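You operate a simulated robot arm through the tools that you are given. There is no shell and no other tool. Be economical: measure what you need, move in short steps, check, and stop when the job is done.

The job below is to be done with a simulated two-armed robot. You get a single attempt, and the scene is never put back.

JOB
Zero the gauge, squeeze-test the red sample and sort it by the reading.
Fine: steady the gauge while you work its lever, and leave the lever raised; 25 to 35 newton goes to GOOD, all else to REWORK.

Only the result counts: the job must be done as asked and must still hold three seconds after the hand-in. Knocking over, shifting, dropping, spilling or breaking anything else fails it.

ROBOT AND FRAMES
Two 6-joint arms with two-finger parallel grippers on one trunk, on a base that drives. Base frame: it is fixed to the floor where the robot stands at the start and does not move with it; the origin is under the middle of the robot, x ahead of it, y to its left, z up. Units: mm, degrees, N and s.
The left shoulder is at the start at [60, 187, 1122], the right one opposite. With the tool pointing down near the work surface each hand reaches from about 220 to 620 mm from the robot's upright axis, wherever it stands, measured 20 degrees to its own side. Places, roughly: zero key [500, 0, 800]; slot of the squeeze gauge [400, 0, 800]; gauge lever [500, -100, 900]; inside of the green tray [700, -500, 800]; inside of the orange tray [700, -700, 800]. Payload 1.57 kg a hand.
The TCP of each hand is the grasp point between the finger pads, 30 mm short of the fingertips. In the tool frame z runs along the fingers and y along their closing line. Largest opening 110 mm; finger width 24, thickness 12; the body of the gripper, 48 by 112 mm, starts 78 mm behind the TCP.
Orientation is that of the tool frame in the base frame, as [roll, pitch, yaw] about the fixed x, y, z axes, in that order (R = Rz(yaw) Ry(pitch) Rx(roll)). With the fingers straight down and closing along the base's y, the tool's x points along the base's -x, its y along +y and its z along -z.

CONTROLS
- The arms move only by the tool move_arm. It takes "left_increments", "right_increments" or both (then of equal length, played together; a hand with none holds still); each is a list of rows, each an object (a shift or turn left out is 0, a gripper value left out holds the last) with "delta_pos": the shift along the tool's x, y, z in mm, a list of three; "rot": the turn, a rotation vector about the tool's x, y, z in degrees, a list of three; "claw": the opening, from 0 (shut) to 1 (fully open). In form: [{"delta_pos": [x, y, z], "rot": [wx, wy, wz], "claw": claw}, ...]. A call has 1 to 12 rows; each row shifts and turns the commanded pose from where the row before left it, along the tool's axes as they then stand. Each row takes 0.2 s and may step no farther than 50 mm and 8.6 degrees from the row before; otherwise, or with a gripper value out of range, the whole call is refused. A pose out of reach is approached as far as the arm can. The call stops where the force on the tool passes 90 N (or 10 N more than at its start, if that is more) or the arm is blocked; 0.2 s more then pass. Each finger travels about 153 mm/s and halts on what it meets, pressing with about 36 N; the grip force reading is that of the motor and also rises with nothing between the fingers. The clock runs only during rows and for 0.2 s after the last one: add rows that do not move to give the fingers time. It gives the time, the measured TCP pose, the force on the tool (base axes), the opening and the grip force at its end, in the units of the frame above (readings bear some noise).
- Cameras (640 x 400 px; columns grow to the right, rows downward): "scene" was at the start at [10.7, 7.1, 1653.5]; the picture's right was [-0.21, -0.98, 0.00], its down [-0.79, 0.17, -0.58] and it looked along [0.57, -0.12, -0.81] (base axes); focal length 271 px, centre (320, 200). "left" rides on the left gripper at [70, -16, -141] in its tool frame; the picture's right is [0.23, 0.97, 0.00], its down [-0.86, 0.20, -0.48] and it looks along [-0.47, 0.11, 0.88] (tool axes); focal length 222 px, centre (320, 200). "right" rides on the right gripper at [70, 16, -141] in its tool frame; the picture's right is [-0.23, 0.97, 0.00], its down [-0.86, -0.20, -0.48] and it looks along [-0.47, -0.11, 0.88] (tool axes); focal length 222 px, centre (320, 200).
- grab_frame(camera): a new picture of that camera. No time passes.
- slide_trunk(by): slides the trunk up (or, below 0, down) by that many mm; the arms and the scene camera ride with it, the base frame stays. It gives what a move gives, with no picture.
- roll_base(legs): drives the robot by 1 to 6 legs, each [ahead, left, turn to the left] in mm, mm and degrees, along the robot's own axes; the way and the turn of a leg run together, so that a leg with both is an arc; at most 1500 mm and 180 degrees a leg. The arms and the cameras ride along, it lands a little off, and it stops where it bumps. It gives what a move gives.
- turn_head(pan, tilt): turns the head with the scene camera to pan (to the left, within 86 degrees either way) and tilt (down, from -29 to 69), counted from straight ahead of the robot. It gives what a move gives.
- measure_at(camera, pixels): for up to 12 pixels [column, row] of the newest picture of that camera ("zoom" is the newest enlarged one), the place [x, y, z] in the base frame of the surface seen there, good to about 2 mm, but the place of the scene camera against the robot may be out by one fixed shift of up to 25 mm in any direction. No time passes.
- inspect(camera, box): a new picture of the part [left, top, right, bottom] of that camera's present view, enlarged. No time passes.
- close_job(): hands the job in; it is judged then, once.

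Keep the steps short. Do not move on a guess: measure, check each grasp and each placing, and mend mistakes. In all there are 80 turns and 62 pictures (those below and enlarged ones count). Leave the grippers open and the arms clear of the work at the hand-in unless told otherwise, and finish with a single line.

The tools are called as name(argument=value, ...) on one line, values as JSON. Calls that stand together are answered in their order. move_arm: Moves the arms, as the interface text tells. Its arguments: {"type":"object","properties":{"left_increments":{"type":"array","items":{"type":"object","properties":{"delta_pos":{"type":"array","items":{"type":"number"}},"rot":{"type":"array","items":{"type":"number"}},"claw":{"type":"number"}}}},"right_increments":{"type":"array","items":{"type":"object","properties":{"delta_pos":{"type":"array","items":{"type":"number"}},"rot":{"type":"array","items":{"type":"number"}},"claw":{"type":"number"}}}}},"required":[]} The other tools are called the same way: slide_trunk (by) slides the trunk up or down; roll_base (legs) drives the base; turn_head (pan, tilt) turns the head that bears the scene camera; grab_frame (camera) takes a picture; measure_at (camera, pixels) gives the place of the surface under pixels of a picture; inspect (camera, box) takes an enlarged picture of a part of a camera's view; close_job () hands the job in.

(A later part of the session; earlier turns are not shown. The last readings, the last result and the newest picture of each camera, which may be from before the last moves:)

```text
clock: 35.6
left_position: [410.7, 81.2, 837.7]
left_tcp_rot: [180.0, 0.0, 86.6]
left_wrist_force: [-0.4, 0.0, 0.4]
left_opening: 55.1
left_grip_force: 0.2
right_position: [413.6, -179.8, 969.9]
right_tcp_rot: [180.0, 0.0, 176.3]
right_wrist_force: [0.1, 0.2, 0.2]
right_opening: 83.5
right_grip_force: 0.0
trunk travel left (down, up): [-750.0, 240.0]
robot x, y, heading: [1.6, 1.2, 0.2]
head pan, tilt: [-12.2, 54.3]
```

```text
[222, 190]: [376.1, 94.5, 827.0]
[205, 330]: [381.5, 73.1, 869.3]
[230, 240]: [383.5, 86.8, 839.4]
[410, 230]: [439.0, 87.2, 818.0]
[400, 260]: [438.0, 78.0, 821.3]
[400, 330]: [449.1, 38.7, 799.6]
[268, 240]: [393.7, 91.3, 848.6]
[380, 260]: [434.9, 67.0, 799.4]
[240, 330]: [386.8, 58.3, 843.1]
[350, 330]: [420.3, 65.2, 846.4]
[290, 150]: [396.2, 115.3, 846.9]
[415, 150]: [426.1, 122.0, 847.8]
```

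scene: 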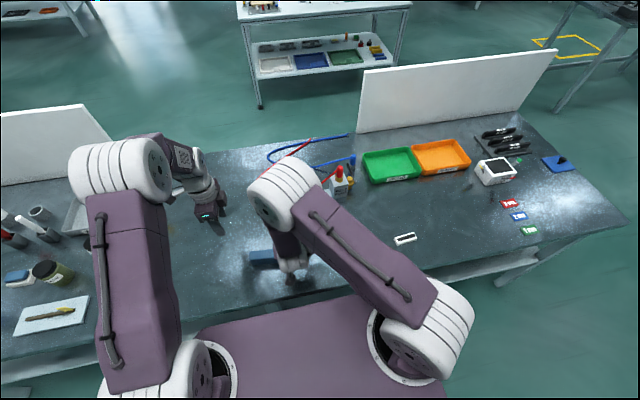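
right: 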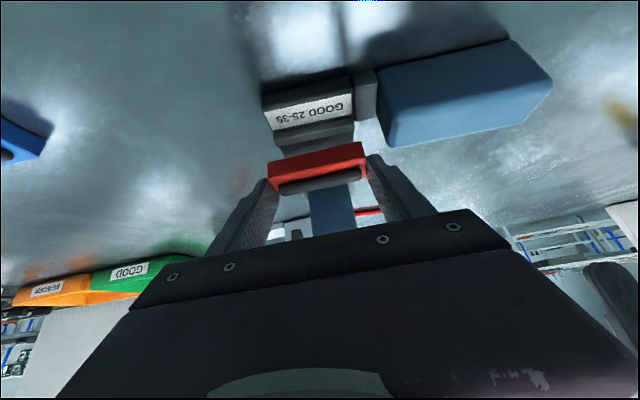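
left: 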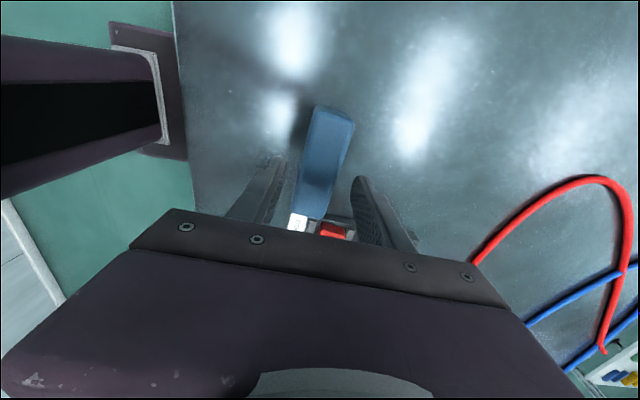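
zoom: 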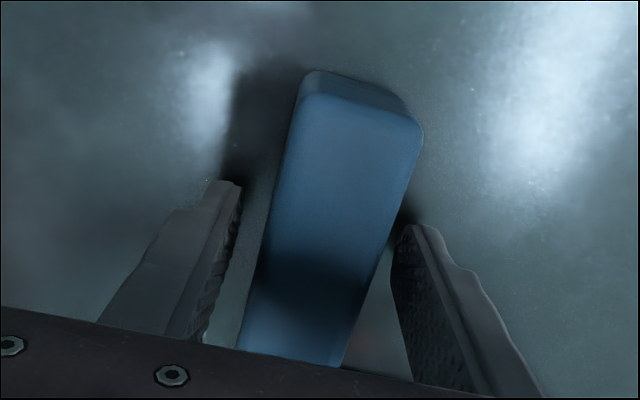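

Fingers are centred at x=410 and the handle at 407.5, rotated about 2° more. I correct both and close gently in stages.

move_arm(left_increments=[{"delta_pos": [0, -2.5, 0], "rot": [0, 0, 2]}, {"claw": 0.34}, {"claw": 0.31}, {}])

inspect(camera="left", box=[220, 80, 420, 250])

```text
clock: 36.6
left_position: [406.7, 81.3, 837.7]
left_tcp_rot: [180.0, 0.1, 84.5]
left_wrist_force: [1.1, -0.7, 0.5]
left_opening: 35.5
left_grip_force: 1.2
right_position: [415.2, -179.2, 970.1]
right_tcp_rot: [180.0, 0.1, 176.3]
right_wrist_force: [-0.6, 0.9, 0.2]
right_opening: 83.5
right_grip_force: 0.1
trunk travel left (down, up): [-750.0, 240.0]
robot x, y, heading: [2.7, -2.6, -0.1]
head pan, tilt: [-12.2, 54.3]
```

```text
2.35 times, centred on (320, 165) of left
```

zoom: 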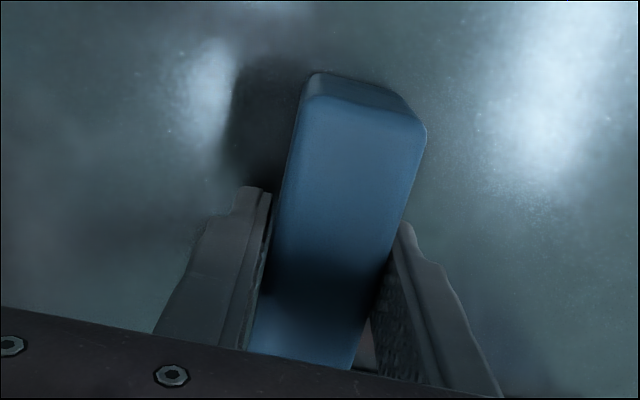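

Nearly symmetric contact. I close fully on the handle.

move_arm(left_increments=[{"claw": 0.29}, {"claw": 0.25}, {"claw": 0.25}, {}])

inspect(camera="scene", box=[230, 170, 350, 270])

```text
clock: 37.6
left_position: [406.0, 82.0, 838.9]
left_tcp_rot: [180.0, 0.0, 84.5]
left_wrist_force: [2.4, -1.4, 3.3]
left_opening: 33.9
left_grip_force: 36.0
right_position: [414.0, -178.8, 970.4]
right_tcp_rot: [-179.9, 0.1, 176.2]
right_wrist_force: [0.7, -0.6, 0.2]
right_opening: 83.5
right_grip_force: 0.1
trunk travel left (down, up): [-750.0, 240.0]
robot x, y, heading: [0.5, 3.0, -0.3]
head pan, tilt: [-12.2, 54.3]
```

```text
4.00 times, centred on (290, 220) of scene
```

zoom: 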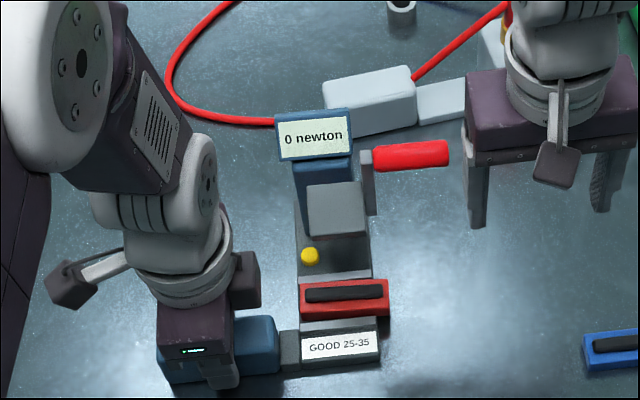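

The gauge is held at 36 N and has not shifted. Now I raise the right hand and turn it so its closing line runs along x, ready for the lever handle.

move_arm(right_increments=[{"delta_pos": [0, 0, -45], "claw": 0.55}, {"delta_pos": [0, 0, -45]}, {"delta_pos": [0, 0, -40]}])

move_arm(right_increments=[{"rot": [0, 0, -8.1]}, {"rot": [0, 0, -8.1]}, {"rot": [0, 0, -8.1]}, {"rot": [0, 0, -8.1]}, {"rot": [0, 0, -8.1]}, {"rot": [0, 0, -8.1]}, {"rot": [0, 0, -8.1]}, {"rot": [0, 0, -8.1]}, {"rot": [0, 0, -8.1]}, {"rot": [0, 0, -8.1]}, {"rot": [0, 0, -8.1]}, {}])

```text
clock: 38.4
left_position: [406.7, 81.6, 837.3]
left_tcp_rot: [-180.0, 0.1, 84.4]
left_wrist_force: [1.1, 0.7, 2.3]
left_opening: 33.7
left_grip_force: 36.0
right_position: [412.0, -178.8, 1098.7]
right_tcp_rot: [180.0, 0.1, 176.2]
right_wrist_force: [0.5, 0.7, 0.2]
right_opening: 60.4
right_grip_force: 0.1
trunk travel left (down, up): [-750.0, 240.0]
robot x, y, heading: [0.4, -0.8, 0.1]
head pan, tilt: [-12.2, 54.3]
```

```text
clock: 41.0
left_position: [407.0, 81.6, 838.2]
left_tcp_rot: [180.0, 0.1, 84.5]
left_wrist_force: [-0.8, -0.3, -0.1]
left_opening: 34.0
left_grip_force: 35.8
right_position: [413.6, -179.8, 1099.5]
right_tcp_rot: [180.0, -0.1, -94.6]
right_wrist_force: [0.4, 0.9, -0.4]
right_opening: 60.4
right_grip_force: 0.0
trunk travel left (down, up): [-750.0, 240.0]
robot x, y, heading: [2.1, 2.3, -0.0]
head pan, tilt: [-12.2, 54.3]
```

Now I move above the lever handle centre.

move_arm(right_increments=[{"delta_pos": [-30.3, -7.6, 8.3]}, {"delta_pos": [-30.3, -7.6, 8.3]}, {"delta_pos": [-30.3, -7.6, 8.3]}, {}])

grab_frame(camera="right")

inspect(camera="scene", box=[230, 130, 370, 250])

```text
clock: 42.0
left_position: [407.5, 81.1, 838.9]
left_tcp_rot: [179.9, 0.1, 84.5]
left_wrist_force: [-0.2, -0.5, 0.0]
left_opening: 34.0
left_grip_force: 36.1
right_position: [442.5, -89.3, 1072.9]
right_tcp_rot: [180.0, 0.0, -94.7]
right_wrist_force: [-0.8, 0.5, -0.9]
right_opening: 60.5
right_grip_force: 0.1
trunk travel left (down, up): [-750.0, 240.0]
robot x, y, heading: [1.8, 1.1, 0.1]
head pan, tilt: [-12.2, 54.3]
```

```text
26 pictures are left
```

right: 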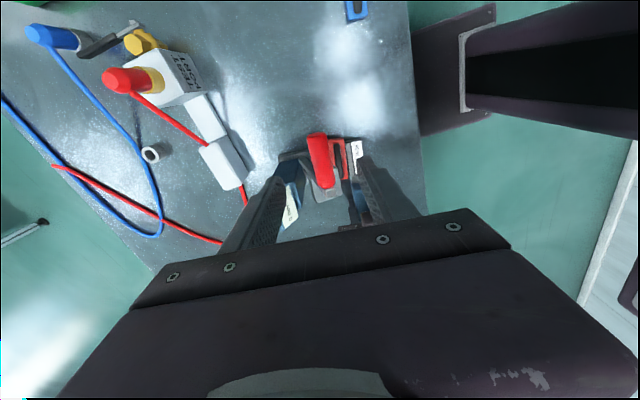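

```text
3.33 times, centred on (300, 190) of scene
```

zoom: 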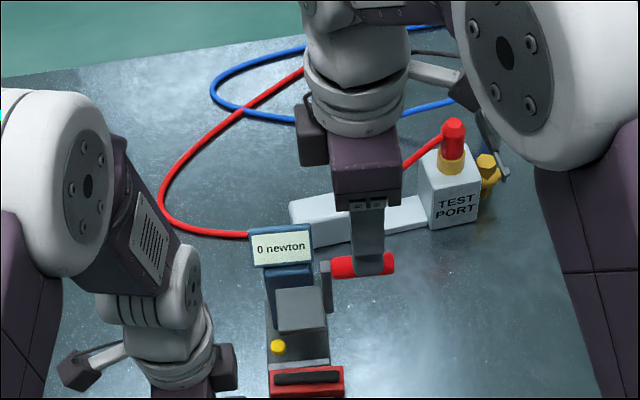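

The handle is centred between the fingers. I lower 72 mm around it and close.

move_arm(right_increments=[{"delta_pos": [0, 0, 36]}, {"delta_pos": [0, 0, 36]}, {"claw": 0.35}, {"claw": 0.25}, {"claw": 0.15}, {"claw": 0.15}])

inspect(camera="right", box=[230, 80, 430, 240])

```text
clock: 43.4
left_position: [407.5, 82.0, 838.8]
left_tcp_rot: [179.9, 0.0, 84.6]
left_wrist_force: [-4.2, -1.1, 3.6]
left_opening: 33.6
left_grip_force: 36.0
right_position: [443.0, -90.0, 1003.1]
right_tcp_rot: [-179.9, 0.0, -94.7]
right_wrist_force: [1.9, 1.0, -0.1]
right_opening: 18.7
right_grip_force: 33.3
trunk travel left (down, up): [-750.0, 240.0]
robot x, y, heading: [-0.3, 1.0, -0.0]
head pan, tilt: [-12.2, 54.3]
```

```text
2.50 times, centred on (330, 160) of right
```

zoom: 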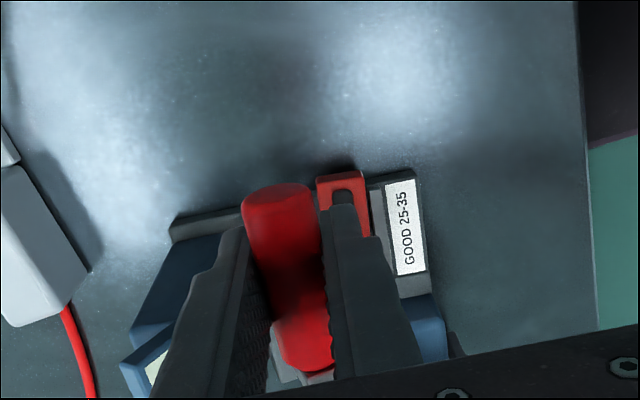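

The lever handle is gripped (18.7 mm). I start swinging it toward the robot along its arc with a small first step, watching forces.

move_arm(right_increments=[{"delta_pos": [0, 9.5, 2.6]}, {"delta_pos": [0, 9.2, 4.2]}, {}])

```text
clock: 44.2
left_position: [406.2, 81.6, 838.1]
left_tcp_rot: [180.0, 0.1, 84.4]
left_wrist_force: [-0.3, -1.4, 0.6]
left_opening: 33.7
left_grip_force: 36.1
right_position: [424.0, -86.9, 995.9]
right_tcp_rot: [179.9, 0.0, -94.8]
right_wrist_force: [0.9, 2.6, 1.8]
right_opening: 19.2
right_grip_force: 33.4
trunk travel left (down, up): [-750.0, 240.0]
robot x, y, heading: [-0.7, -0.4, -0.2]
head pan, tilt: [-12.2, 54.3]
```

Force is low. I continue the arc in small steps with a slight tilt.

move_arm(right_increments=[{"delta_pos": [0, 9.4, 5]}, {"delta_pos": [0, 9.3, 5.8], "rot": [4, 0, 0]}, {"delta_pos": [0, 8.7, 6]}, {"delta_pos": [0, 8.7, 6.6], "rot": [4, 0, 0]}, {}])

inspect(camera="scene", box=[230, 150, 370, 270])

```text
clock: 45.4
left_position: [407.2, 81.1, 838.4]
left_tcp_rot: [179.9, -0.1, 84.5]
left_wrist_force: [-4.7, -9.9, 17.0]
left_opening: 33.8
left_grip_force: 36.2
right_position: [389.5, -85.1, 970.5]
right_tcp_rot: [-172.0, -0.2, -94.7]
right_wrist_force: [5.2, 8.5, 0.0]
right_opening: 18.9
right_grip_force: 33.2
trunk travel left (down, up): [-750.0, 240.0]
robot x, y, heading: [-0.7, -0.3, -0.0]
head pan, tilt: [-12.2, 54.3]
```

```text
3.33 times, centred on (300, 210) of scene
```

zoom: 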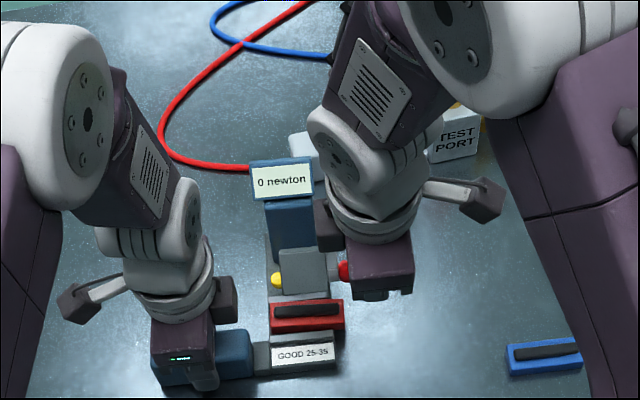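

Jaw is coming down over the sample and the display is visible at 0. I continue.

move_arm(right_increments=[{"delta_pos": [-0.5, 8.3, 6.6]}, {"delta_pos": [0, 7.7, 7.8], "rot": [4, 0, 0]}, {"delta_pos": [0, 7.4, 7.7]}, {"delta_pos": [0, 7, 8.3], "rot": [4, 0, 0]}, {}])

inspect(camera="scene", box=[230, 150, 370, 270])

```text
clock: 46.6
left_position: [405.2, 80.5, 839.6]
left_tcp_rot: [179.7, 0.2, 84.5]
left_wrist_force: [-0.8, -20.7, 20.2]
left_opening: 34.2
left_grip_force: 36.3
right_position: [379.4, -97.0, 959.0]
right_tcp_rot: [-167.7, -2.2, -95.2]
right_wrist_force: [-3.8, 23.8, 5.5]
right_opening: 18.9
right_grip_force: 33.2
right hand out of reach, approached as far as the arm can: row 2, 3, 4
trunk travel left (down, up): [-750.0, 240.0]
robot x, y, heading: [-1.7, -0.9, -0.1]
head pan, tilt: [-12.2, 54.3]
```

```text
3.33 times, centred on (300, 210) of scene
```

zoom: 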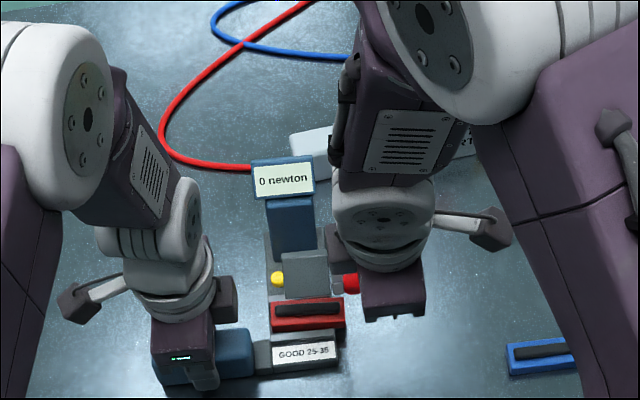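

The tilted pose runs out of reach and drags sideways. I undo the tilt to get back within reach, then check.

move_arm(right_increments=[{"rot": [-8, 0, 0]}, {"rot": [-8, 0, 0]}, {}])

```text
clock: 47.4
left_position: [406.4, 83.1, 838.9]
left_tcp_rot: [179.8, 0.0, 84.6]
left_wrist_force: [8.2, 2.4, 14.2]
left_opening: 34.2
left_grip_force: 36.0
right_position: [383.2, -104.2, 958.1]
right_tcp_rot: [-179.9, -3.9, -95.7]
right_wrist_force: [-8.8, -1.3, 10.0]
right_opening: 19.2
right_grip_force: 33.4
right hand out of reach, approached as far as the arm can: row 1
trunk travel left (down, up): [-750.0, 240.0]
robot x, y, heading: [-1.3, 0.9, -0.1]
head pan, tilt: [-12.2, 54.3]
```

The hand crept outward along the handle, with a 4° pitch error. I correct pitch and slide back inward a little to see whether the arm follows here.

move_arm(right_increments=[{"delta_pos": [-5, 0, 0], "rot": [0, -2, 0]}, {"delta_pos": [-5, 0, 0], "rot": [0, -2, 0]}, {}])

grab_frame(camera="scene")

```text
clock: 48.2
left_position: [405.0, 82.6, 837.4]
left_tcp_rot: [-179.8, 0.0, 84.5]
left_wrist_force: [10.1, 20.8, -1.4]
left_opening: 34.2
left_grip_force: 35.7
right_position: [386.2, -95.1, 957.0]
right_tcp_rot: [-179.6, 0.1, -95.7]
right_wrist_force: [-13.1, -20.4, 10.4]
right_opening: 19.2
right_grip_force: 33.9
trunk travel left (down, up): [-750.0, 240.0]
robot x, y, heading: [1.0, 1.5, 0.3]
head pan, tilt: [-12.2, 54.3]
```

```text
21 pictures are left
```

scene: 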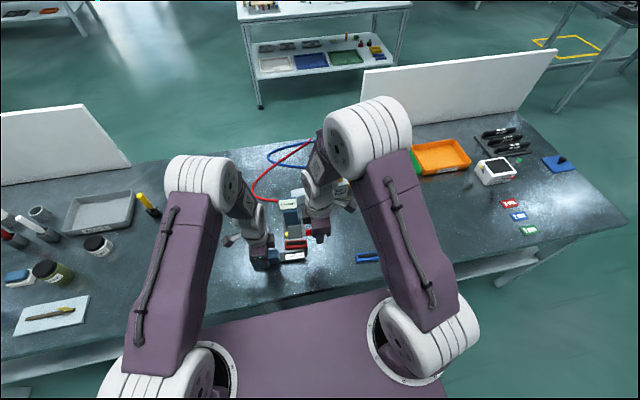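

The arm follows when untilted. I briefly open a little to release the side stress while still straddling, recentre, and re-grip.

move_arm(right_increments=[{"claw": 0.26}, {"delta_pos": [-5, 0, 0]}, {"claw": 0.15}, {"claw": 0.15}])

inspect(camera="right", box=[230, 80, 430, 240])

```text
clock: 49.2
left_position: [407.6, 80.6, 837.5]
left_tcp_rot: [-179.9, 0.1, 84.5]
left_wrist_force: [1.9, -1.2, -3.0]
left_opening: 34.0
left_grip_force: 35.7
right_position: [389.5, -89.7, 955.7]
right_tcp_rot: [-179.7, 0.2, -95.7]
right_wrist_force: [-1.2, 1.1, 2.9]
right_opening: 19.3
right_grip_force: 33.2
trunk travel left (down, up): [-750.0, 240.0]
robot x, y, heading: [0.1, 0.1, 0.1]
head pan, tilt: [-12.2, 54.3]
```

```text
2.50 times, centred on (330, 160) of right
```

zoom: 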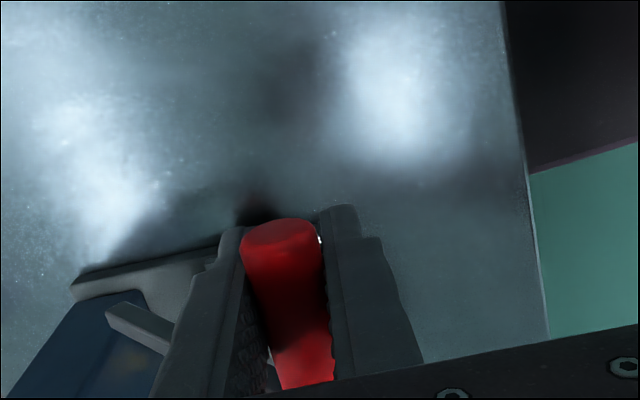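

Stress is gone and it's gripped again. I measure where the handle is relative to the TCP.

measure_at(camera="zoom", pixels=[[282, 226], [285, 240], [290, 300], [300, 350], [282, 260], [135, 325], [120, 312]])

```text
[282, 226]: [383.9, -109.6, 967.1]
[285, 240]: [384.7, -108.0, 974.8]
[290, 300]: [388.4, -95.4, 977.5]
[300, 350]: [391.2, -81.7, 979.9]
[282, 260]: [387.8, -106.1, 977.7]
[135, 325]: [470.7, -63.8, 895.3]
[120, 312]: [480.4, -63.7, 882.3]
```

The handle centre is at (387.5, 968.5), consistent with a pivot at (477,882) and a 136° lever angle. I continue the arc untilted.

move_arm(right_increments=[{"delta_pos": [0, 6, 7.4]}, {"delta_pos": [0, 5.7, 8.2]}, {"delta_pos": [0, 5.6, 9]}, {"delta_pos": [0, 5.2, 9.7]}, {}])

inspect(camera="scene", box=[230, 150, 370, 270])

```text
clock: 50.4
left_position: [407.6, 82.6, 838.8]
left_tcp_rot: [-180.0, 0.0, 84.5]
left_wrist_force: [5.9, 17.4, -1.4]
left_opening: 33.9
left_grip_force: 35.6
right_position: [364.9, -87.8, 921.5]
right_tcp_rot: [-179.7, 0.1, -95.7]
right_wrist_force: [-5.2, -17.2, 0.8]
right_opening: 18.9
right_grip_force: 33.4
trunk travel left (down, up): [-750.0, 240.0]
robot x, y, heading: [3.9, -0.2, 0.1]
head pan, tilt: [-12.2, 54.3]
```

```text
3.33 times, centred on (300, 210) of scene
```

zoom: 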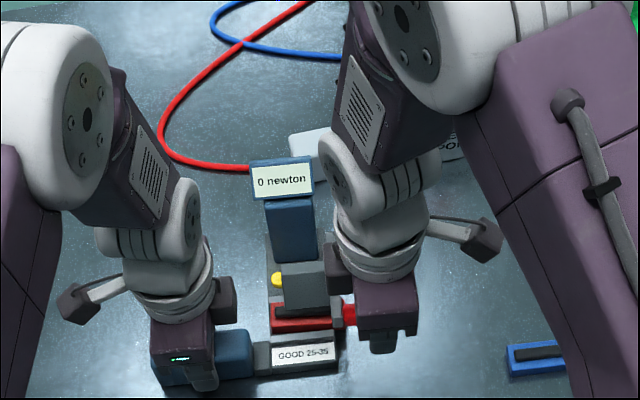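

The jaw is nearly on the sample, and the display is still 0. I continue to about 165°.

move_arm(right_increments=[{"delta_pos": [1, 4, 10]}, {"delta_pos": [0.5, 3.4, 10.2]}, {}])

inspect(camera="scene", box=[250, 180, 350, 270])

```text
clock: 51.2
left_position: [408.6, 80.7, 837.9]
left_tcp_rot: [179.9, 0.1, 84.5]
left_wrist_force: [8.4, -2.0, -3.0]
left_opening: 33.8
left_grip_force: 36.4
right_position: [357.6, -87.3, 902.0]
right_tcp_rot: [-179.7, 0.2, -95.6]
right_wrist_force: [-8.9, 2.3, 2.1]
right_opening: 18.7
right_grip_force: 33.1
trunk travel left (down, up): [-750.0, 240.0]
robot x, y, heading: [-1.5, 5.3, 0.2]
head pan, tilt: [-12.2, 54.3]
```

```text
4.44 times, centred on (300, 225) of scene
```

zoom: 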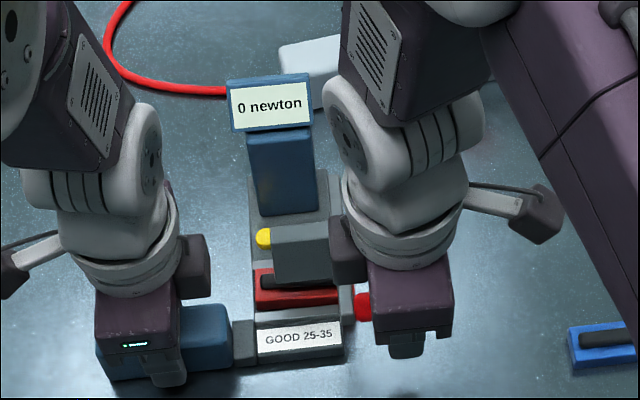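

Still 0. I continue down another ~10°, in smaller steps.

move_arm(right_increments=[{"delta_pos": [0, 3, 7]}, {"delta_pos": [0, 1.3, 7]}, {"delta_pos": [0, 0.8, 7.2]}, {}])

inspect(camera="scene", box=[250, 180, 350, 270])

```text
clock: 52.2
left_position: [406.5, 81.5, 838.2]
left_tcp_rot: [-180.0, 0.1, 84.5]
left_wrist_force: [4.3, -11.3, 0.4]
left_opening: 34.2
left_grip_force: 35.9
right_position: [352.8, -86.1, 880.6]
right_tcp_rot: [-179.5, 0.1, -95.7]
right_wrist_force: [-3.5, 9.2, -0.4]
right_opening: 19.1
right_grip_force: 33.6
trunk travel left (down, up): [-750.0, 240.0]
robot x, y, heading: [-1.7, -1.9, -0.0]
head pan, tilt: [-12.2, 54.3]
```

```text
4.44 times, centred on (300, 225) of scene
```

zoom: 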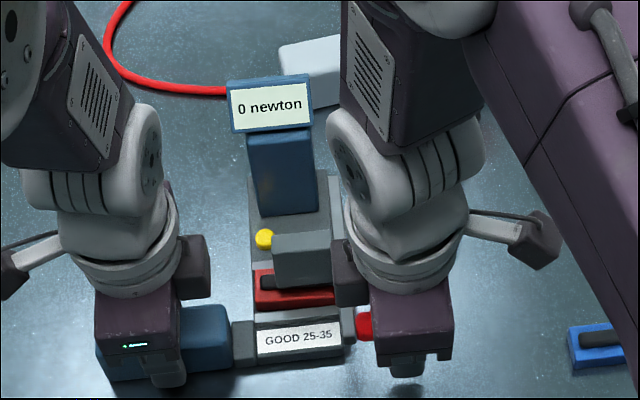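

Still 0 with low force. I continue down in smaller steps.

move_arm(right_increments=[{"delta_pos": [0, 0.4, 6]}, {"delta_pos": [0, 0, 6]}, {"delta_pos": [0, -0.5, 5]}, {}])

inspect(camera="scene", box=[250, 180, 350, 270])

```text
clock: 53.2
left_position: [406.6, 80.9, 838.0]
left_tcp_rot: [179.9, 0.0, 84.4]
left_wrist_force: [8.0, -13.1, -0.8]
left_opening: 34.0
left_grip_force: 36.3
right_position: [352.3, -87.2, 864.4]
right_tcp_rot: [-179.7, 0.1, -95.7]
right_wrist_force: [-9.9, 12.0, 0.0]
right_opening: 18.8
right_grip_force: 33.6
trunk travel left (down, up): [-750.0, 240.0]
robot x, y, heading: [-3.6, 1.7, 0.1]
head pan, tilt: [-12.2, 54.3]
```

```text
4.44 times, centred on (300, 225) of scene
```

zoom: 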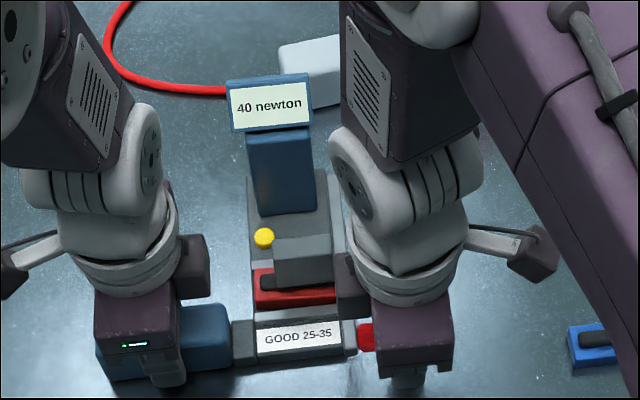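

It reads 40 newton. I press a few mm further to confirm the reading is stable and not depth-dependent.

move_arm(right_increments=[{"delta_pos": [0, -0.4, 4]}, {}, {}])

inspect(camera="scene", box=[250, 180, 350, 270])

```text
clock: 54.0
left_position: [406.8, 80.7, 839.2]
left_tcp_rot: [179.8, 0.1, 84.6]
left_wrist_force: [13.0, -2.9, 0.2]
left_opening: 34.3
left_grip_force: 35.7
right_position: [353.5, -88.0, 859.2]
right_tcp_rot: [-179.7, 0.1, -95.7]
right_wrist_force: [-14.2, 1.5, 0.0]
right_opening: 19.1
right_grip_force: 33.2
trunk travel left (down, up): [-750.0, 240.0]
robot x, y, heading: [1.4, -1.9, 0.2]
head pan, tilt: [-12.2, 54.3]
```

```text
4.44 times, centred on (300, 225) of scene
```

zoom: 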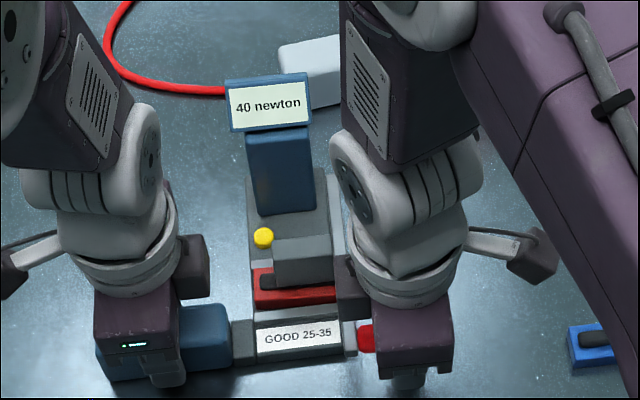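

The reading is stable at 40 newton, outside 25–35, so the sample goes to REWORK. I raise the lever back along the same arc.

move_arm(right_increments=[{"delta_pos": [0, 0.4, -4]}, {"delta_pos": [0, 0.5, -5]}, {"delta_pos": [0, 0, -6]}, {"delta_pos": [0, -0.4, -6]}, {"delta_pos": [0, -0.8, -7.2]}, {"delta_pos": [0, -1.3, -7]}, {"delta_pos": [0, -3, -7]}, {"delta_pos": [0, -3.4, -10.2]}, {"delta_pos": [0, -4, -10]}, {"delta_pos": [0, -5.2, -9.7]}, {"delta_pos": [0, -5.6, -9]}, {"delta_pos": [0, -5.7, -8.2]}])

```text
clock: 56.6
left_position: [408.3, 82.3, 837.9]
left_tcp_rot: [-180.0, -0.1, 84.5]
left_wrist_force: [3.5, -8.2, 0.0]
left_opening: 33.6
left_grip_force: 35.7
right_position: [382.6, -89.9, 949.1]
right_tcp_rot: [-179.5, 0.2, -95.8]
right_wrist_force: [-2.8, 9.6, 0.8]
right_opening: 19.3
right_grip_force: 33.2
trunk travel left (down, up): [-750.0, 240.0]
robot x, y, heading: [1.1, -1.9, 0.2]
head pan, tilt: [-12.2, 54.3]
```

move_arm(right_increments=[{"delta_pos": [0, -7.4, -7.9]}, {"delta_pos": [0, -7.9, -7.4]}, {"delta_pos": [0, -8.6, -6.6]}, {"delta_pos": [0, -9, -5.7]}, {"delta_pos": [0, -9.6, -4.9]}, {"delta_pos": [0, -9.9, -4.2]}, {"delta_pos": [0, -8.8, -2.9]}, {}])

inspect(camera="scene", box=[240, 150, 360, 270])

```text
clock: 58.4
left_position: [407.4, 82.0, 837.2]
left_tcp_rot: [-180.0, 0.0, 84.5]
left_wrist_force: [4.3, 6.8, 0.0]
left_opening: 33.9
left_grip_force: 36.5
right_position: [440.8, -95.8, 989.4]
right_tcp_rot: [-179.7, 0.2, -95.6]
right_wrist_force: [-3.1, -8.3, 1.9]
right_opening: 18.7
right_grip_force: 32.9
trunk travel left (down, up): [-750.0, 240.0]
robot x, y, heading: [-0.9, 0.3, -0.1]
head pan, tilt: [-12.2, 54.3]
```

```text
3.33 times, centred on (300, 210) of scene
```

zoom: 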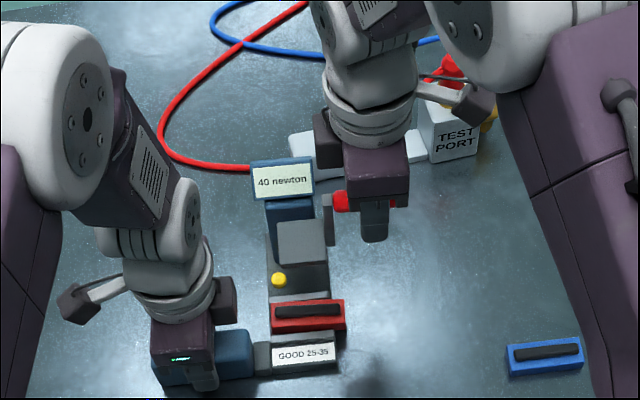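

The lever is up and the reading is held at 40. I nudge the last 3 mm, open the right hand and rise clear.

move_arm(right_increments=[{"delta_pos": [0, -3, -0.8]}, {"claw": 0.3}, {"claw": 0.55}, {"delta_pos": [0, 0, -40]}, {"delta_pos": [0, 0, -45]}, {"delta_pos": [45, 0, 0]}, {"delta_pos": [45, 0, 0]}])

inspect(camera="scene", box=[240, 150, 360, 270])

```text
clock: 60.0
left_position: [406.6, 81.7, 837.4]
left_tcp_rot: [-179.9, 0.0, 84.5]
left_wrist_force: [-0.8, -0.2, -0.5]
left_opening: 33.9
left_grip_force: 36.2
right_position: [433.9, -186.4, 1075.2]
right_tcp_rot: [-179.6, 0.1, -95.6]
right_wrist_force: [-0.2, 0.5, -0.6]
right_opening: 60.6
right_grip_force: 0.0
trunk travel left (down, up): [-750.0, 240.0]
robot x, y, heading: [-3.9, -0.8, -0.1]
head pan, tilt: [-12.2, 54.3]
```

```text
3.33 times, centred on (300, 210) of scene
```

zoom: 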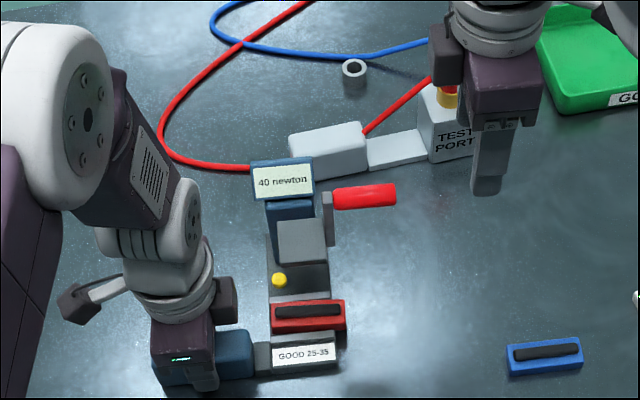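

Lever stays raised. I release the left hand, lift it off and move it left, while the right hand turns back to the loading orientation.

move_arm(left_increments=[{"claw": 0.4}, {"claw": 0.5}, {"claw": 0.5}, {"delta_pos": [0, 0, -30]}, {"delta_pos": [0, 0, -40]}, {"delta_pos": [0, 0, -40]}, {"delta_pos": [45, 0, -20]}, {"delta_pos": [45, 0, 0]}, {"delta_pos": [40, 0, 0]}, {}, {}], right_increments=[{"rot": [0, 0, 8.0], "claw": 0.76}, {"rot": [0, 0, 8.0]}, {"rot": [0, 0, 8.0]}, {"rot": [0, 0, 8.0]}, {"rot": [0, 0, 8.0]}, {"rot": [0, 0, 8.0]}, {"rot": [0, 0, 8.0]}, {"rot": [0, 0, 8.0]}, {"rot": [0, 0, 8.0]}, {"rot": [0, 0, 8.0]}, {"rot": [0, 0, 8.4]}])

grab_frame(camera="scene")

```text
clock: 62.4
left_position: [418.6, 209.1, 968.8]
left_tcp_rot: [179.9, 0.0, 84.4]
left_wrist_force: [0.0, 0.2, -0.1]
left_opening: 55.2
left_grip_force: 0.0
right_position: [434.8, -186.4, 1074.9]
right_tcp_rot: [179.8, 0.4, 175.7]
right_wrist_force: [-1.0, 0.6, -0.1]
right_opening: 83.7
right_grip_force: 0.0
trunk travel left (down, up): [-750.0, 240.0]
robot x, y, heading: [3.1, -5.3, -0.3]
head pan, tilt: [-12.2, 54.3]
```

```text
12 pictures are left
```

scene: 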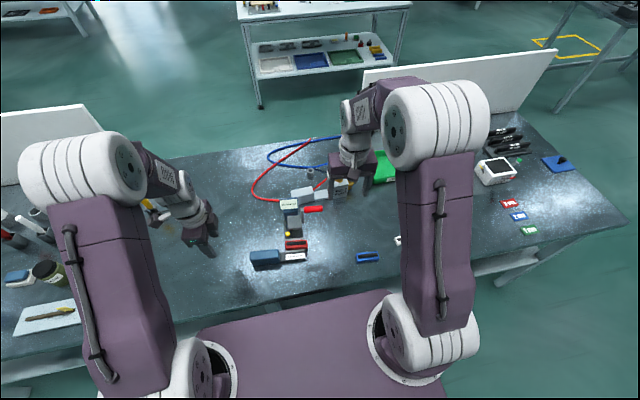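

Only 12 pictures remain, so I go carefully. I tilt the right hand 35° again and descend to the right of the gauge.

move_arm(right_increments=[{"rot": [0, -7, 0]}, {"rot": [0, -7, 0]}, {"rot": [0, -7, 0]}, {"rot": [0, -7, 0]}, {"rot": [0, -7, 0]}, {"delta_pos": [25.7, -3, 31.1]}, {"delta_pos": [25.7, -3, 31.1]}, {"delta_pos": [25.7, -3, 31.1]}, {"delta_pos": [25.7, -3, 31.1]}, {"delta_pos": [25.7, -3, 31.1]}, {}])

```text
clock: 64.8
left_position: [418.3, 209.5, 968.2]
left_tcp_rot: [-180.0, 0.0, 84.4]
left_wrist_force: [0.3, -0.6, 0.6]
left_opening: 54.9
left_grip_force: 0.0
right_position: [418.2, -202.4, 872.3]
right_tcp_rot: [179.8, 35.5, 175.8]
right_wrist_force: [0.3, 0.1, -0.6]
right_opening: 83.6
right_grip_force: 0.0
right hand out of reach, approached as far as the arm can: row 4, 5
trunk travel left (down, up): [-750.0, 240.0]
robot x, y, heading: [-0.7, -2.9, 0.1]
head pan, tilt: [-12.2, 54.3]
```

I move left in front of the slot, slightly higher, so I can re-enter along the same line I left.

move_arm(right_increments=[{"delta_pos": [5.2, 15, -26]}, {"delta_pos": [5.2, 40, -26]}, {"delta_pos": [5.2, 40, 0]}, {"delta_pos": [5.2, 41, 0]}, {"delta_pos": [0, 41.4, 0]}, {}])

inspect(camera="right", box=[220, 60, 420, 220])

```text
clock: 66.2
left_position: [419.3, 209.9, 968.9]
left_tcp_rot: [-180.0, 0.0, 84.5]
left_wrist_force: [-0.2, -0.1, 0.5]
left_opening: 54.9
left_grip_force: 0.0
right_position: [389.2, -22.7, 907.3]
right_tcp_rot: [179.6, 35.4, 175.7]
right_wrist_force: [-1.1, -0.4, -0.5]
right_opening: 83.6
right_grip_force: 0.2
right hand out of reach, approached as far as the arm can: row 1
trunk travel left (down, up): [-750.0, 240.0]
robot x, y, heading: [-4.9, 6.2, -0.2]
head pan, tilt: [-12.2, 54.3]
```

```text
2.50 times, centred on (320, 140) of right
```

zoom: 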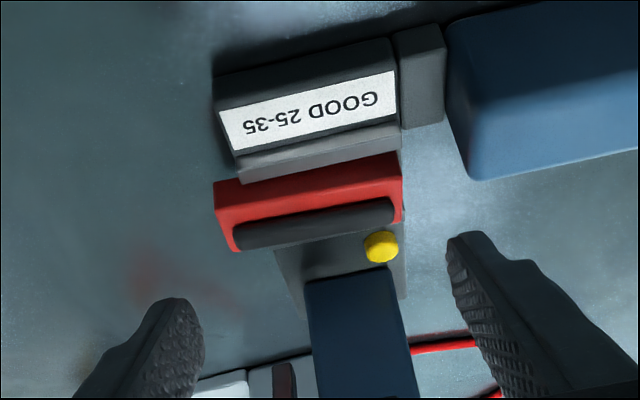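

I measure the sample's ends to centre the fingers on it.

measure_at(camera="zoom", pixels=[[218, 200], [236, 245], [400, 160], [400, 215], [245, 240], [390, 205], [300, 175], [220, 185], [398, 190]])

```text
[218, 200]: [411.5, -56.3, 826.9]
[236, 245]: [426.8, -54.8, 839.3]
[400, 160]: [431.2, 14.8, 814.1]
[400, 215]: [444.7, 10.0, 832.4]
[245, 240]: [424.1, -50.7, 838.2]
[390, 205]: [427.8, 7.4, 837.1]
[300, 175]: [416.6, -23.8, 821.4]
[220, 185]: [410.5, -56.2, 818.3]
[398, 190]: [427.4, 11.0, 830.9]
```

The sample is centred at y about -22, matching the hand. I go in along the fingers and close.

move_arm(right_increments=[{"delta_pos": [3.6, -0.5, 29], "rot": [0.57, 0, 0.82]}, {"delta_pos": [5, 0, 31]}, {}, {"claw": 0.7}, {"claw": 0.6}, {"claw": 0.55}, {}])

inspect(camera="right", box=[240, 80, 400, 200])

```text
clock: 67.8
left_position: [418.3, 210.5, 968.8]
left_tcp_rot: [180.0, 0.0, 84.5]
left_wrist_force: [-0.4, -0.2, -0.3]
left_opening: 54.9
left_grip_force: 0.1
right_position: [417.2, -25.7, 853.8]
right_tcp_rot: [179.8, 35.4, 174.8]
right_wrist_force: [-0.2, 1.1, 0.8]
right_opening: 74.8
right_grip_force: 36.2
trunk travel left (down, up): [-750.0, 240.0]
robot x, y, heading: [0.2, 0.2, -0.0]
head pan, tilt: [-12.2, 54.3]
```

```text
3.33 times, centred on (320, 140) of right
```

zoom: 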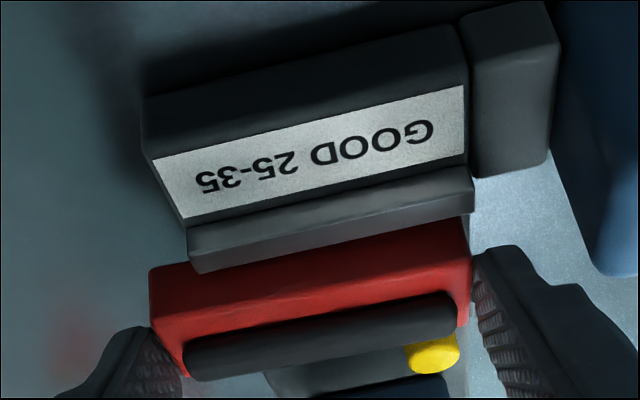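

The sample is held (74.8 mm, 36 N). I lift 20 mm straight, then carry it right, out from the gauge.

move_arm(right_increments=[{"delta_pos": [-5.7, 0, -8.2]}, {"delta_pos": [-5.7, 0, -8.2]}, {"delta_pos": [2, -40, -3]}, {"delta_pos": [2, -40, -3]}, {"delta_pos": [2, -40, -3]}, {"delta_pos": [2, -40, -3]}, {"delta_pos": [0, -30, 0]}, {"delta_pos": [-20, 0, -29]}, {"delta_pos": [-20, 0, -29]}, {}])

grab_frame(camera="scene")

measure_at(camera="scene", pixels=[[300, 300], [320, 320], [560, 250], [620, 226], [440, 268], [438, 155], [415, 152], [466, 155], [440, 140], [448, 170], [390, 165], [293, 232]])

```text
clock: 70.0
left_position: [418.6, 209.6, 968.3]
left_tcp_rot: [-179.8, 0.0, 84.6]
left_wrist_force: [0.3, 0.6, 1.3]
left_opening: 55.1
left_grip_force: 0.0
right_position: [410.0, -208.6, 958.0]
right_tcp_rot: [179.8, 35.2, 174.8]
right_wrist_force: [0.8, 1.0, -1.8]
right_opening: 74.7
right_grip_force: 36.0
right hand out of reach, approached as far as the arm can: row 5, 6, 7
trunk travel left (down, up): [-750.0, 240.0]
robot x, y, heading: [-1.1, 4.1, 0.2]
head pan, tilt: [-12.2, 54.3]
```

```text
9 pictures are left
```

scene: 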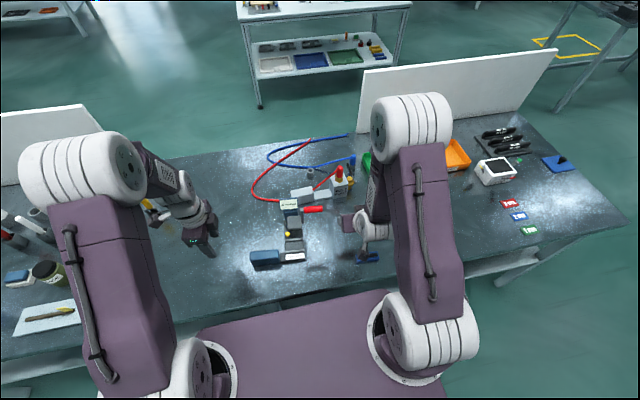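

```text
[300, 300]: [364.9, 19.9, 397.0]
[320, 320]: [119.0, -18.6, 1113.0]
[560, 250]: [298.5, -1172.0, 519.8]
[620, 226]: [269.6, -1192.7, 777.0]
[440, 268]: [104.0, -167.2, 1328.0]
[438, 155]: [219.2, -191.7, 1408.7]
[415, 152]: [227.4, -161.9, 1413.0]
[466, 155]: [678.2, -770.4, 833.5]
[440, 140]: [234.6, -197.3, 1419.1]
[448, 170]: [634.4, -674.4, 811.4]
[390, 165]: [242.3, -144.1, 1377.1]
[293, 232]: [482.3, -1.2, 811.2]
```

The table edge is near x=280, and the orange tray is around (700–750, -670). I raise the trunk 200 mm so everything clears, then drive 480 mm right.

slide_trunk(by=200)

roll_base(legs=[[0, -480, 0]])

grab_frame(camera="scene")

```text
clock: 72.2
left_position: [417.7, 209.1, 1168.4]
left_tcp_rot: [180.0, 0.0, 84.5]
left_wrist_force: [0.4, -0.1, -0.2]
left_opening: 55.0
left_grip_force: 0.0
right_position: [409.0, -208.9, 1157.9]
right_tcp_rot: [179.8, 35.3, 174.8]
right_wrist_force: [0.7, 0.2, -1.1]
right_opening: 74.5
right_grip_force: 35.5
trunk travel left (down, up): [-950.0, 40.0]
robot x, y, heading: [-0.3, -0.4, 0.0]
head pan, tilt: [-12.2, 54.3]
```

```text
clock: 75.0
left_position: [418.2, -266.3, 1168.5]
left_tcp_rot: [180.0, 0.1, 84.4]
left_wrist_force: [-0.2, 0.0, -0.2]
left_opening: 55.1
left_grip_force: 0.2
right_position: [409.0, -685.7, 1157.6]
right_tcp_rot: [179.9, 35.3, 174.7]
right_wrist_force: [-0.6, 0.8, -1.4]
right_opening: 74.2
right_grip_force: 35.7
trunk travel left (down, up): [-950.0, 40.0]
robot x, y, heading: [1.9, -478.2, -0.3]
head pan, tilt: [-12.2, 54.3]
```

```text
8 pictures are left
```

scene: 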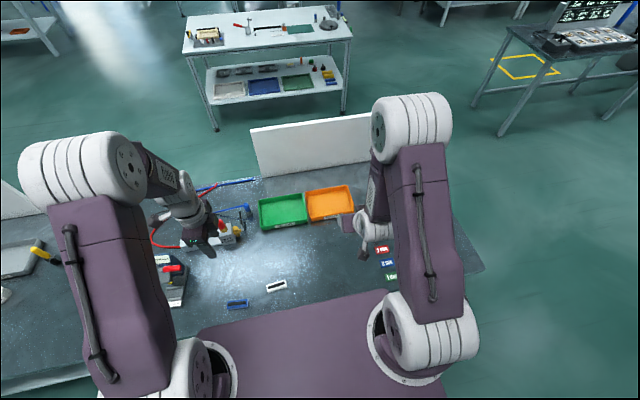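

Both trays are in view now. I measure the orange tray's corners and inside.

measure_at(camera="scene", pixels=[[330, 203], [312, 215], [335, 213], [320, 193], [343, 192], [306, 193], [349, 186], [312, 221], [262, 200], [282, 210], [303, 224]])

```text
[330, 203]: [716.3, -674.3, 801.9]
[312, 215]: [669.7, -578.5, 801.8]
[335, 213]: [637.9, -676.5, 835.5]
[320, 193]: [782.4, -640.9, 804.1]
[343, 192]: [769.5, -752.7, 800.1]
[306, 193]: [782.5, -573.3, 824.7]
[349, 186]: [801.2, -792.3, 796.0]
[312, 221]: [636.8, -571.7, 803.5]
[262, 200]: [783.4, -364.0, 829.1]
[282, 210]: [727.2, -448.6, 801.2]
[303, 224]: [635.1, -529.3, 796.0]
```

The inside of the orange tray is centred near (720,-690) after correcting the camera shift. The hand is already in line at y = -686, so I reach forward at this height.

move_arm(right_increments=[{"delta_pos": [-33.3, 4, 23.3]}, {"delta_pos": [-33.3, 4, 23.3]}, {"delta_pos": [-33.3, 4, 23.3]}, {"delta_pos": [-33.3, 4, 23.3]}, {"delta_pos": [-33.3, 4, 23.3]}, {"delta_pos": [-33.3, 4, 23.3]}, {"delta_pos": [-33.3, 4, 23.3]}, {}])

```text
clock: 76.8
left_position: [418.1, -268.6, 1169.5]
left_tcp_rot: [-179.9, 0.0, 84.3]
left_wrist_force: [0.2, 0.4, -0.5]
left_opening: 55.1
left_grip_force: 0.1
right_position: [646.9, -687.5, 1165.9]
right_tcp_rot: [-179.9, 37.4, 174.6]
right_wrist_force: [-0.3, 1.3, 0.1]
right_opening: 74.2
right_grip_force: 35.9
right hand out of reach, approached as far as the arm can: row 6, 7
trunk travel left (down, up): [-950.0, 40.0]
robot x, y, heading: [2.0, -473.9, 0.1]
head pan, tilt: [-12.2, 54.3]
```

Vertical reach ends at x≈647 with a 37° tilt. I raise the left hand for clearance, tilt the right hand about 15° more and push forward again; lowering will then be done with the trunk.

move_arm(left_increments=[{"delta_pos": [0, 0, -40]}, {"delta_pos": [0, 0, -40]}, {"delta_pos": [0, 0, -40]}, {"delta_pos": [0, 0, -30]}, {}, {}, {}], right_increments=[{"rot": [0, -5, 0]}, {"rot": [0, -5, 0]}, {"rot": [0, -5, 0]}, {"delta_pos": [-6, 0, 8]}, {"delta_pos": [-6, 0, 8]}, {"delta_pos": [-6, 0, 8]}, {}])

```text
clock: 78.4
left_position: [420.4, -268.9, 1319.1]
left_tcp_rot: [-180.0, 0.0, 84.4]
left_wrist_force: [0.0, -0.5, -0.6]
left_opening: 54.9
left_grip_force: 0.0
right_position: [675.9, -691.0, 1163.6]
right_tcp_rot: [179.7, 50.1, 174.7]
right_wrist_force: [-0.3, -0.7, -0.6]
right_opening: 74.1
right_grip_force: 35.8
trunk travel left (down, up): [-950.0, 40.0]
robot x, y, heading: [3.5, -478.4, 0.1]
head pan, tilt: [-12.2, 54.3]
```

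The sample now sits at about (693,-692), well inside the tray outline. I lower the trunk 270 mm and check.

slide_trunk(by=-270)

grab_frame(camera="right")

```text
clock: 81.2
left_position: [420.4, -269.7, 1049.4]
left_tcp_rot: [180.0, 0.0, 84.4]
left_wrist_force: [-0.4, 0.8, 0.0]
left_opening: 55.2
left_grip_force: 0.1
right_position: [674.5, -690.3, 892.4]
right_tcp_rot: [179.7, 50.2, 174.7]
right_wrist_force: [-0.3, -0.4, -0.6]
right_opening: 74.1
right_grip_force: 35.6
trunk travel left (down, up): [-680.0, 310.0]
robot x, y, heading: [-2.1, -476.2, -0.0]
head pan, tilt: [-12.2, 54.3]
```

```text
7 pictures are left
```

right: 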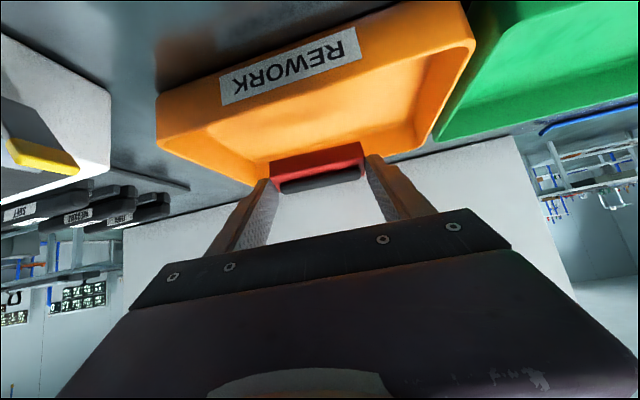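

The tray is labelled REWORK and the sample is above it. I measure the sample and tray edges in this view.

measure_at(camera="right", pixels=[[272, 165], [358, 148], [315, 160], [260, 110], [400, 60], [300, 125], [160, 140], [470, 40], [225, 160], [430, 120], [330, 120]])

```text
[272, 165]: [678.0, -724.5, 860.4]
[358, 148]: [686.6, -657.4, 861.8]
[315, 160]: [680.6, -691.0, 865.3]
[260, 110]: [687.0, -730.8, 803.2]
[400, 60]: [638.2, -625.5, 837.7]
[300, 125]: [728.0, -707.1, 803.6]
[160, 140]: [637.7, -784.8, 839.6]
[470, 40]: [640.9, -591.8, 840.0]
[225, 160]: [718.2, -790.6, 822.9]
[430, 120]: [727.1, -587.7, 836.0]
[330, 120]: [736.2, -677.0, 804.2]
```

Sample spans y -660…-728, with its front face at x 680, inside the tray (floor z 804). Its bottom is about 55 mm above the floor. I lower the trunk 48 mm.

slide_trunk(by=-48)

inspect(camera="right", box=[200, 40, 460, 220])

measure_at(camera="zoom", pixels=[[180, 285], [285, 265], [390, 250], [285, 240], [285, 280], [200, 260], [400, 225]])

```text
clock: 82.1
left_position: [420.0, -268.5, 1000.8]
left_tcp_rot: [180.0, -0.1, 84.5]
left_wrist_force: [0.1, 1.4, 0.0]
left_opening: 54.9
left_grip_force: 0.0
right_position: [674.7, -692.5, 844.3]
right_tcp_rot: [179.8, 50.3, 174.6]
right_wrist_force: [0.4, -0.9, -0.6]
right_opening: 74.2
right_grip_force: 36.1
trunk travel left (down, up): [-632.0, 358.0]
robot x, y, heading: [0.0, -479.3, -0.1]
head pan, tilt: [-12.2, 54.3]
```

```text
2.22 times, centred on (330, 130) of right
```

zoom: 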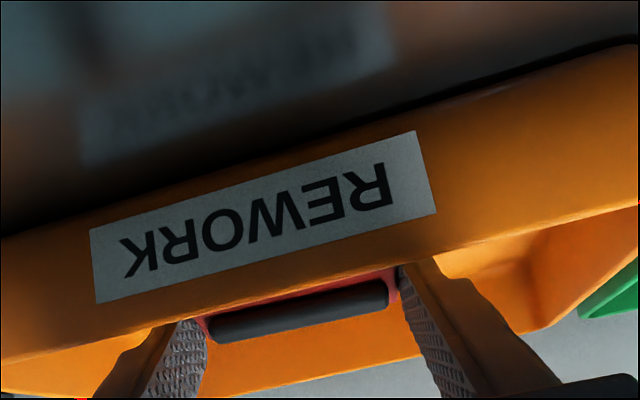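

```text
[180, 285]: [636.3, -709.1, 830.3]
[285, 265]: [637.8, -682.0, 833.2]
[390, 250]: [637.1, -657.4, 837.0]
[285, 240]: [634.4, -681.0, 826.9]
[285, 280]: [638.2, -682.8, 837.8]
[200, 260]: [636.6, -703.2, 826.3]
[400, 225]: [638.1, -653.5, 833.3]
```

It is behind the front wall, a few mm above the floor. I lower 5 mm more and read the force.

slide_trunk(by=-5)

```text
clock: 82.6
left_position: [420.6, -268.9, 995.6]
left_tcp_rot: [180.0, 0.0, 84.4]
left_wrist_force: [-0.3, -0.4, -0.9]
left_opening: 55.2
left_grip_force: 0.1
right_position: [676.5, -689.8, 841.2]
right_tcp_rot: [179.8, 50.6, 174.5]
right_wrist_force: [0.9, -0.3, 8.1]
right_opening: 74.0
right_grip_force: 36.7
trunk travel left (down, up): [-627.0, 363.0]
robot x, y, heading: [1.0, -478.5, -0.2]
head pan, tilt: [-12.2, 54.3]
```

It touches the floor (8 N). I release gently and rise straight up with the trunk.

move_arm(right_increments=[{"claw": 0.72}, {"claw": 0.82}, {"claw": 0.82}])

slide_trunk(by=150)

grab_frame(camera="right")

```text
clock: 83.4
left_position: [421.1, -269.0, 995.3]
left_tcp_rot: [180.0, 0.0, 84.4]
left_wrist_force: [-0.2, 0.7, 0.5]
left_opening: 55.0
left_grip_force: 0.1
right_position: [675.4, -689.9, 839.5]
right_tcp_rot: [179.8, 50.3, 174.5]
right_wrist_force: [0.4, -0.5, -0.3]
right_opening: 90.3
right_grip_force: 0.0
trunk travel left (down, up): [-627.0, 363.0]
robot x, y, heading: [-3.4, -474.5, -0.2]
head pan, tilt: [-12.2, 54.3]
```

```text
clock: 85.2
left_position: [420.3, -268.7, 1145.6]
left_tcp_rot: [-180.0, 0.0, 84.3]
left_wrist_force: [0.0, -0.8, -0.3]
left_opening: 55.1
left_grip_force: 0.1
right_position: [674.2, -690.0, 989.3]
right_tcp_rot: [179.8, 50.2, 174.6]
right_wrist_force: [0.3, 0.1, -0.7]
right_opening: 90.3
right_grip_force: 0.0
trunk travel left (down, up): [-777.0, 213.0]
robot x, y, heading: [2.3, -476.5, -0.4]
head pan, tilt: [-12.2, 54.3]
```

```text
5 pictures are left
```

right: 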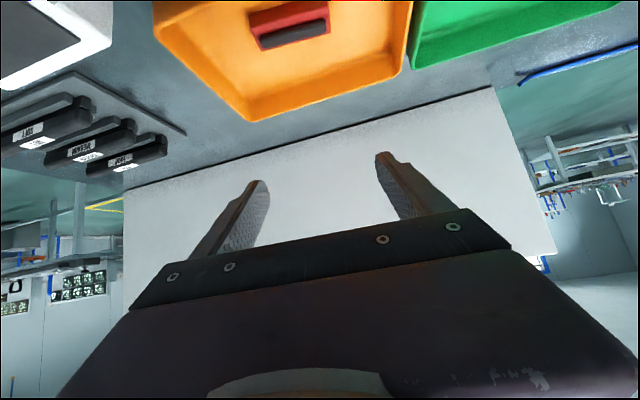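

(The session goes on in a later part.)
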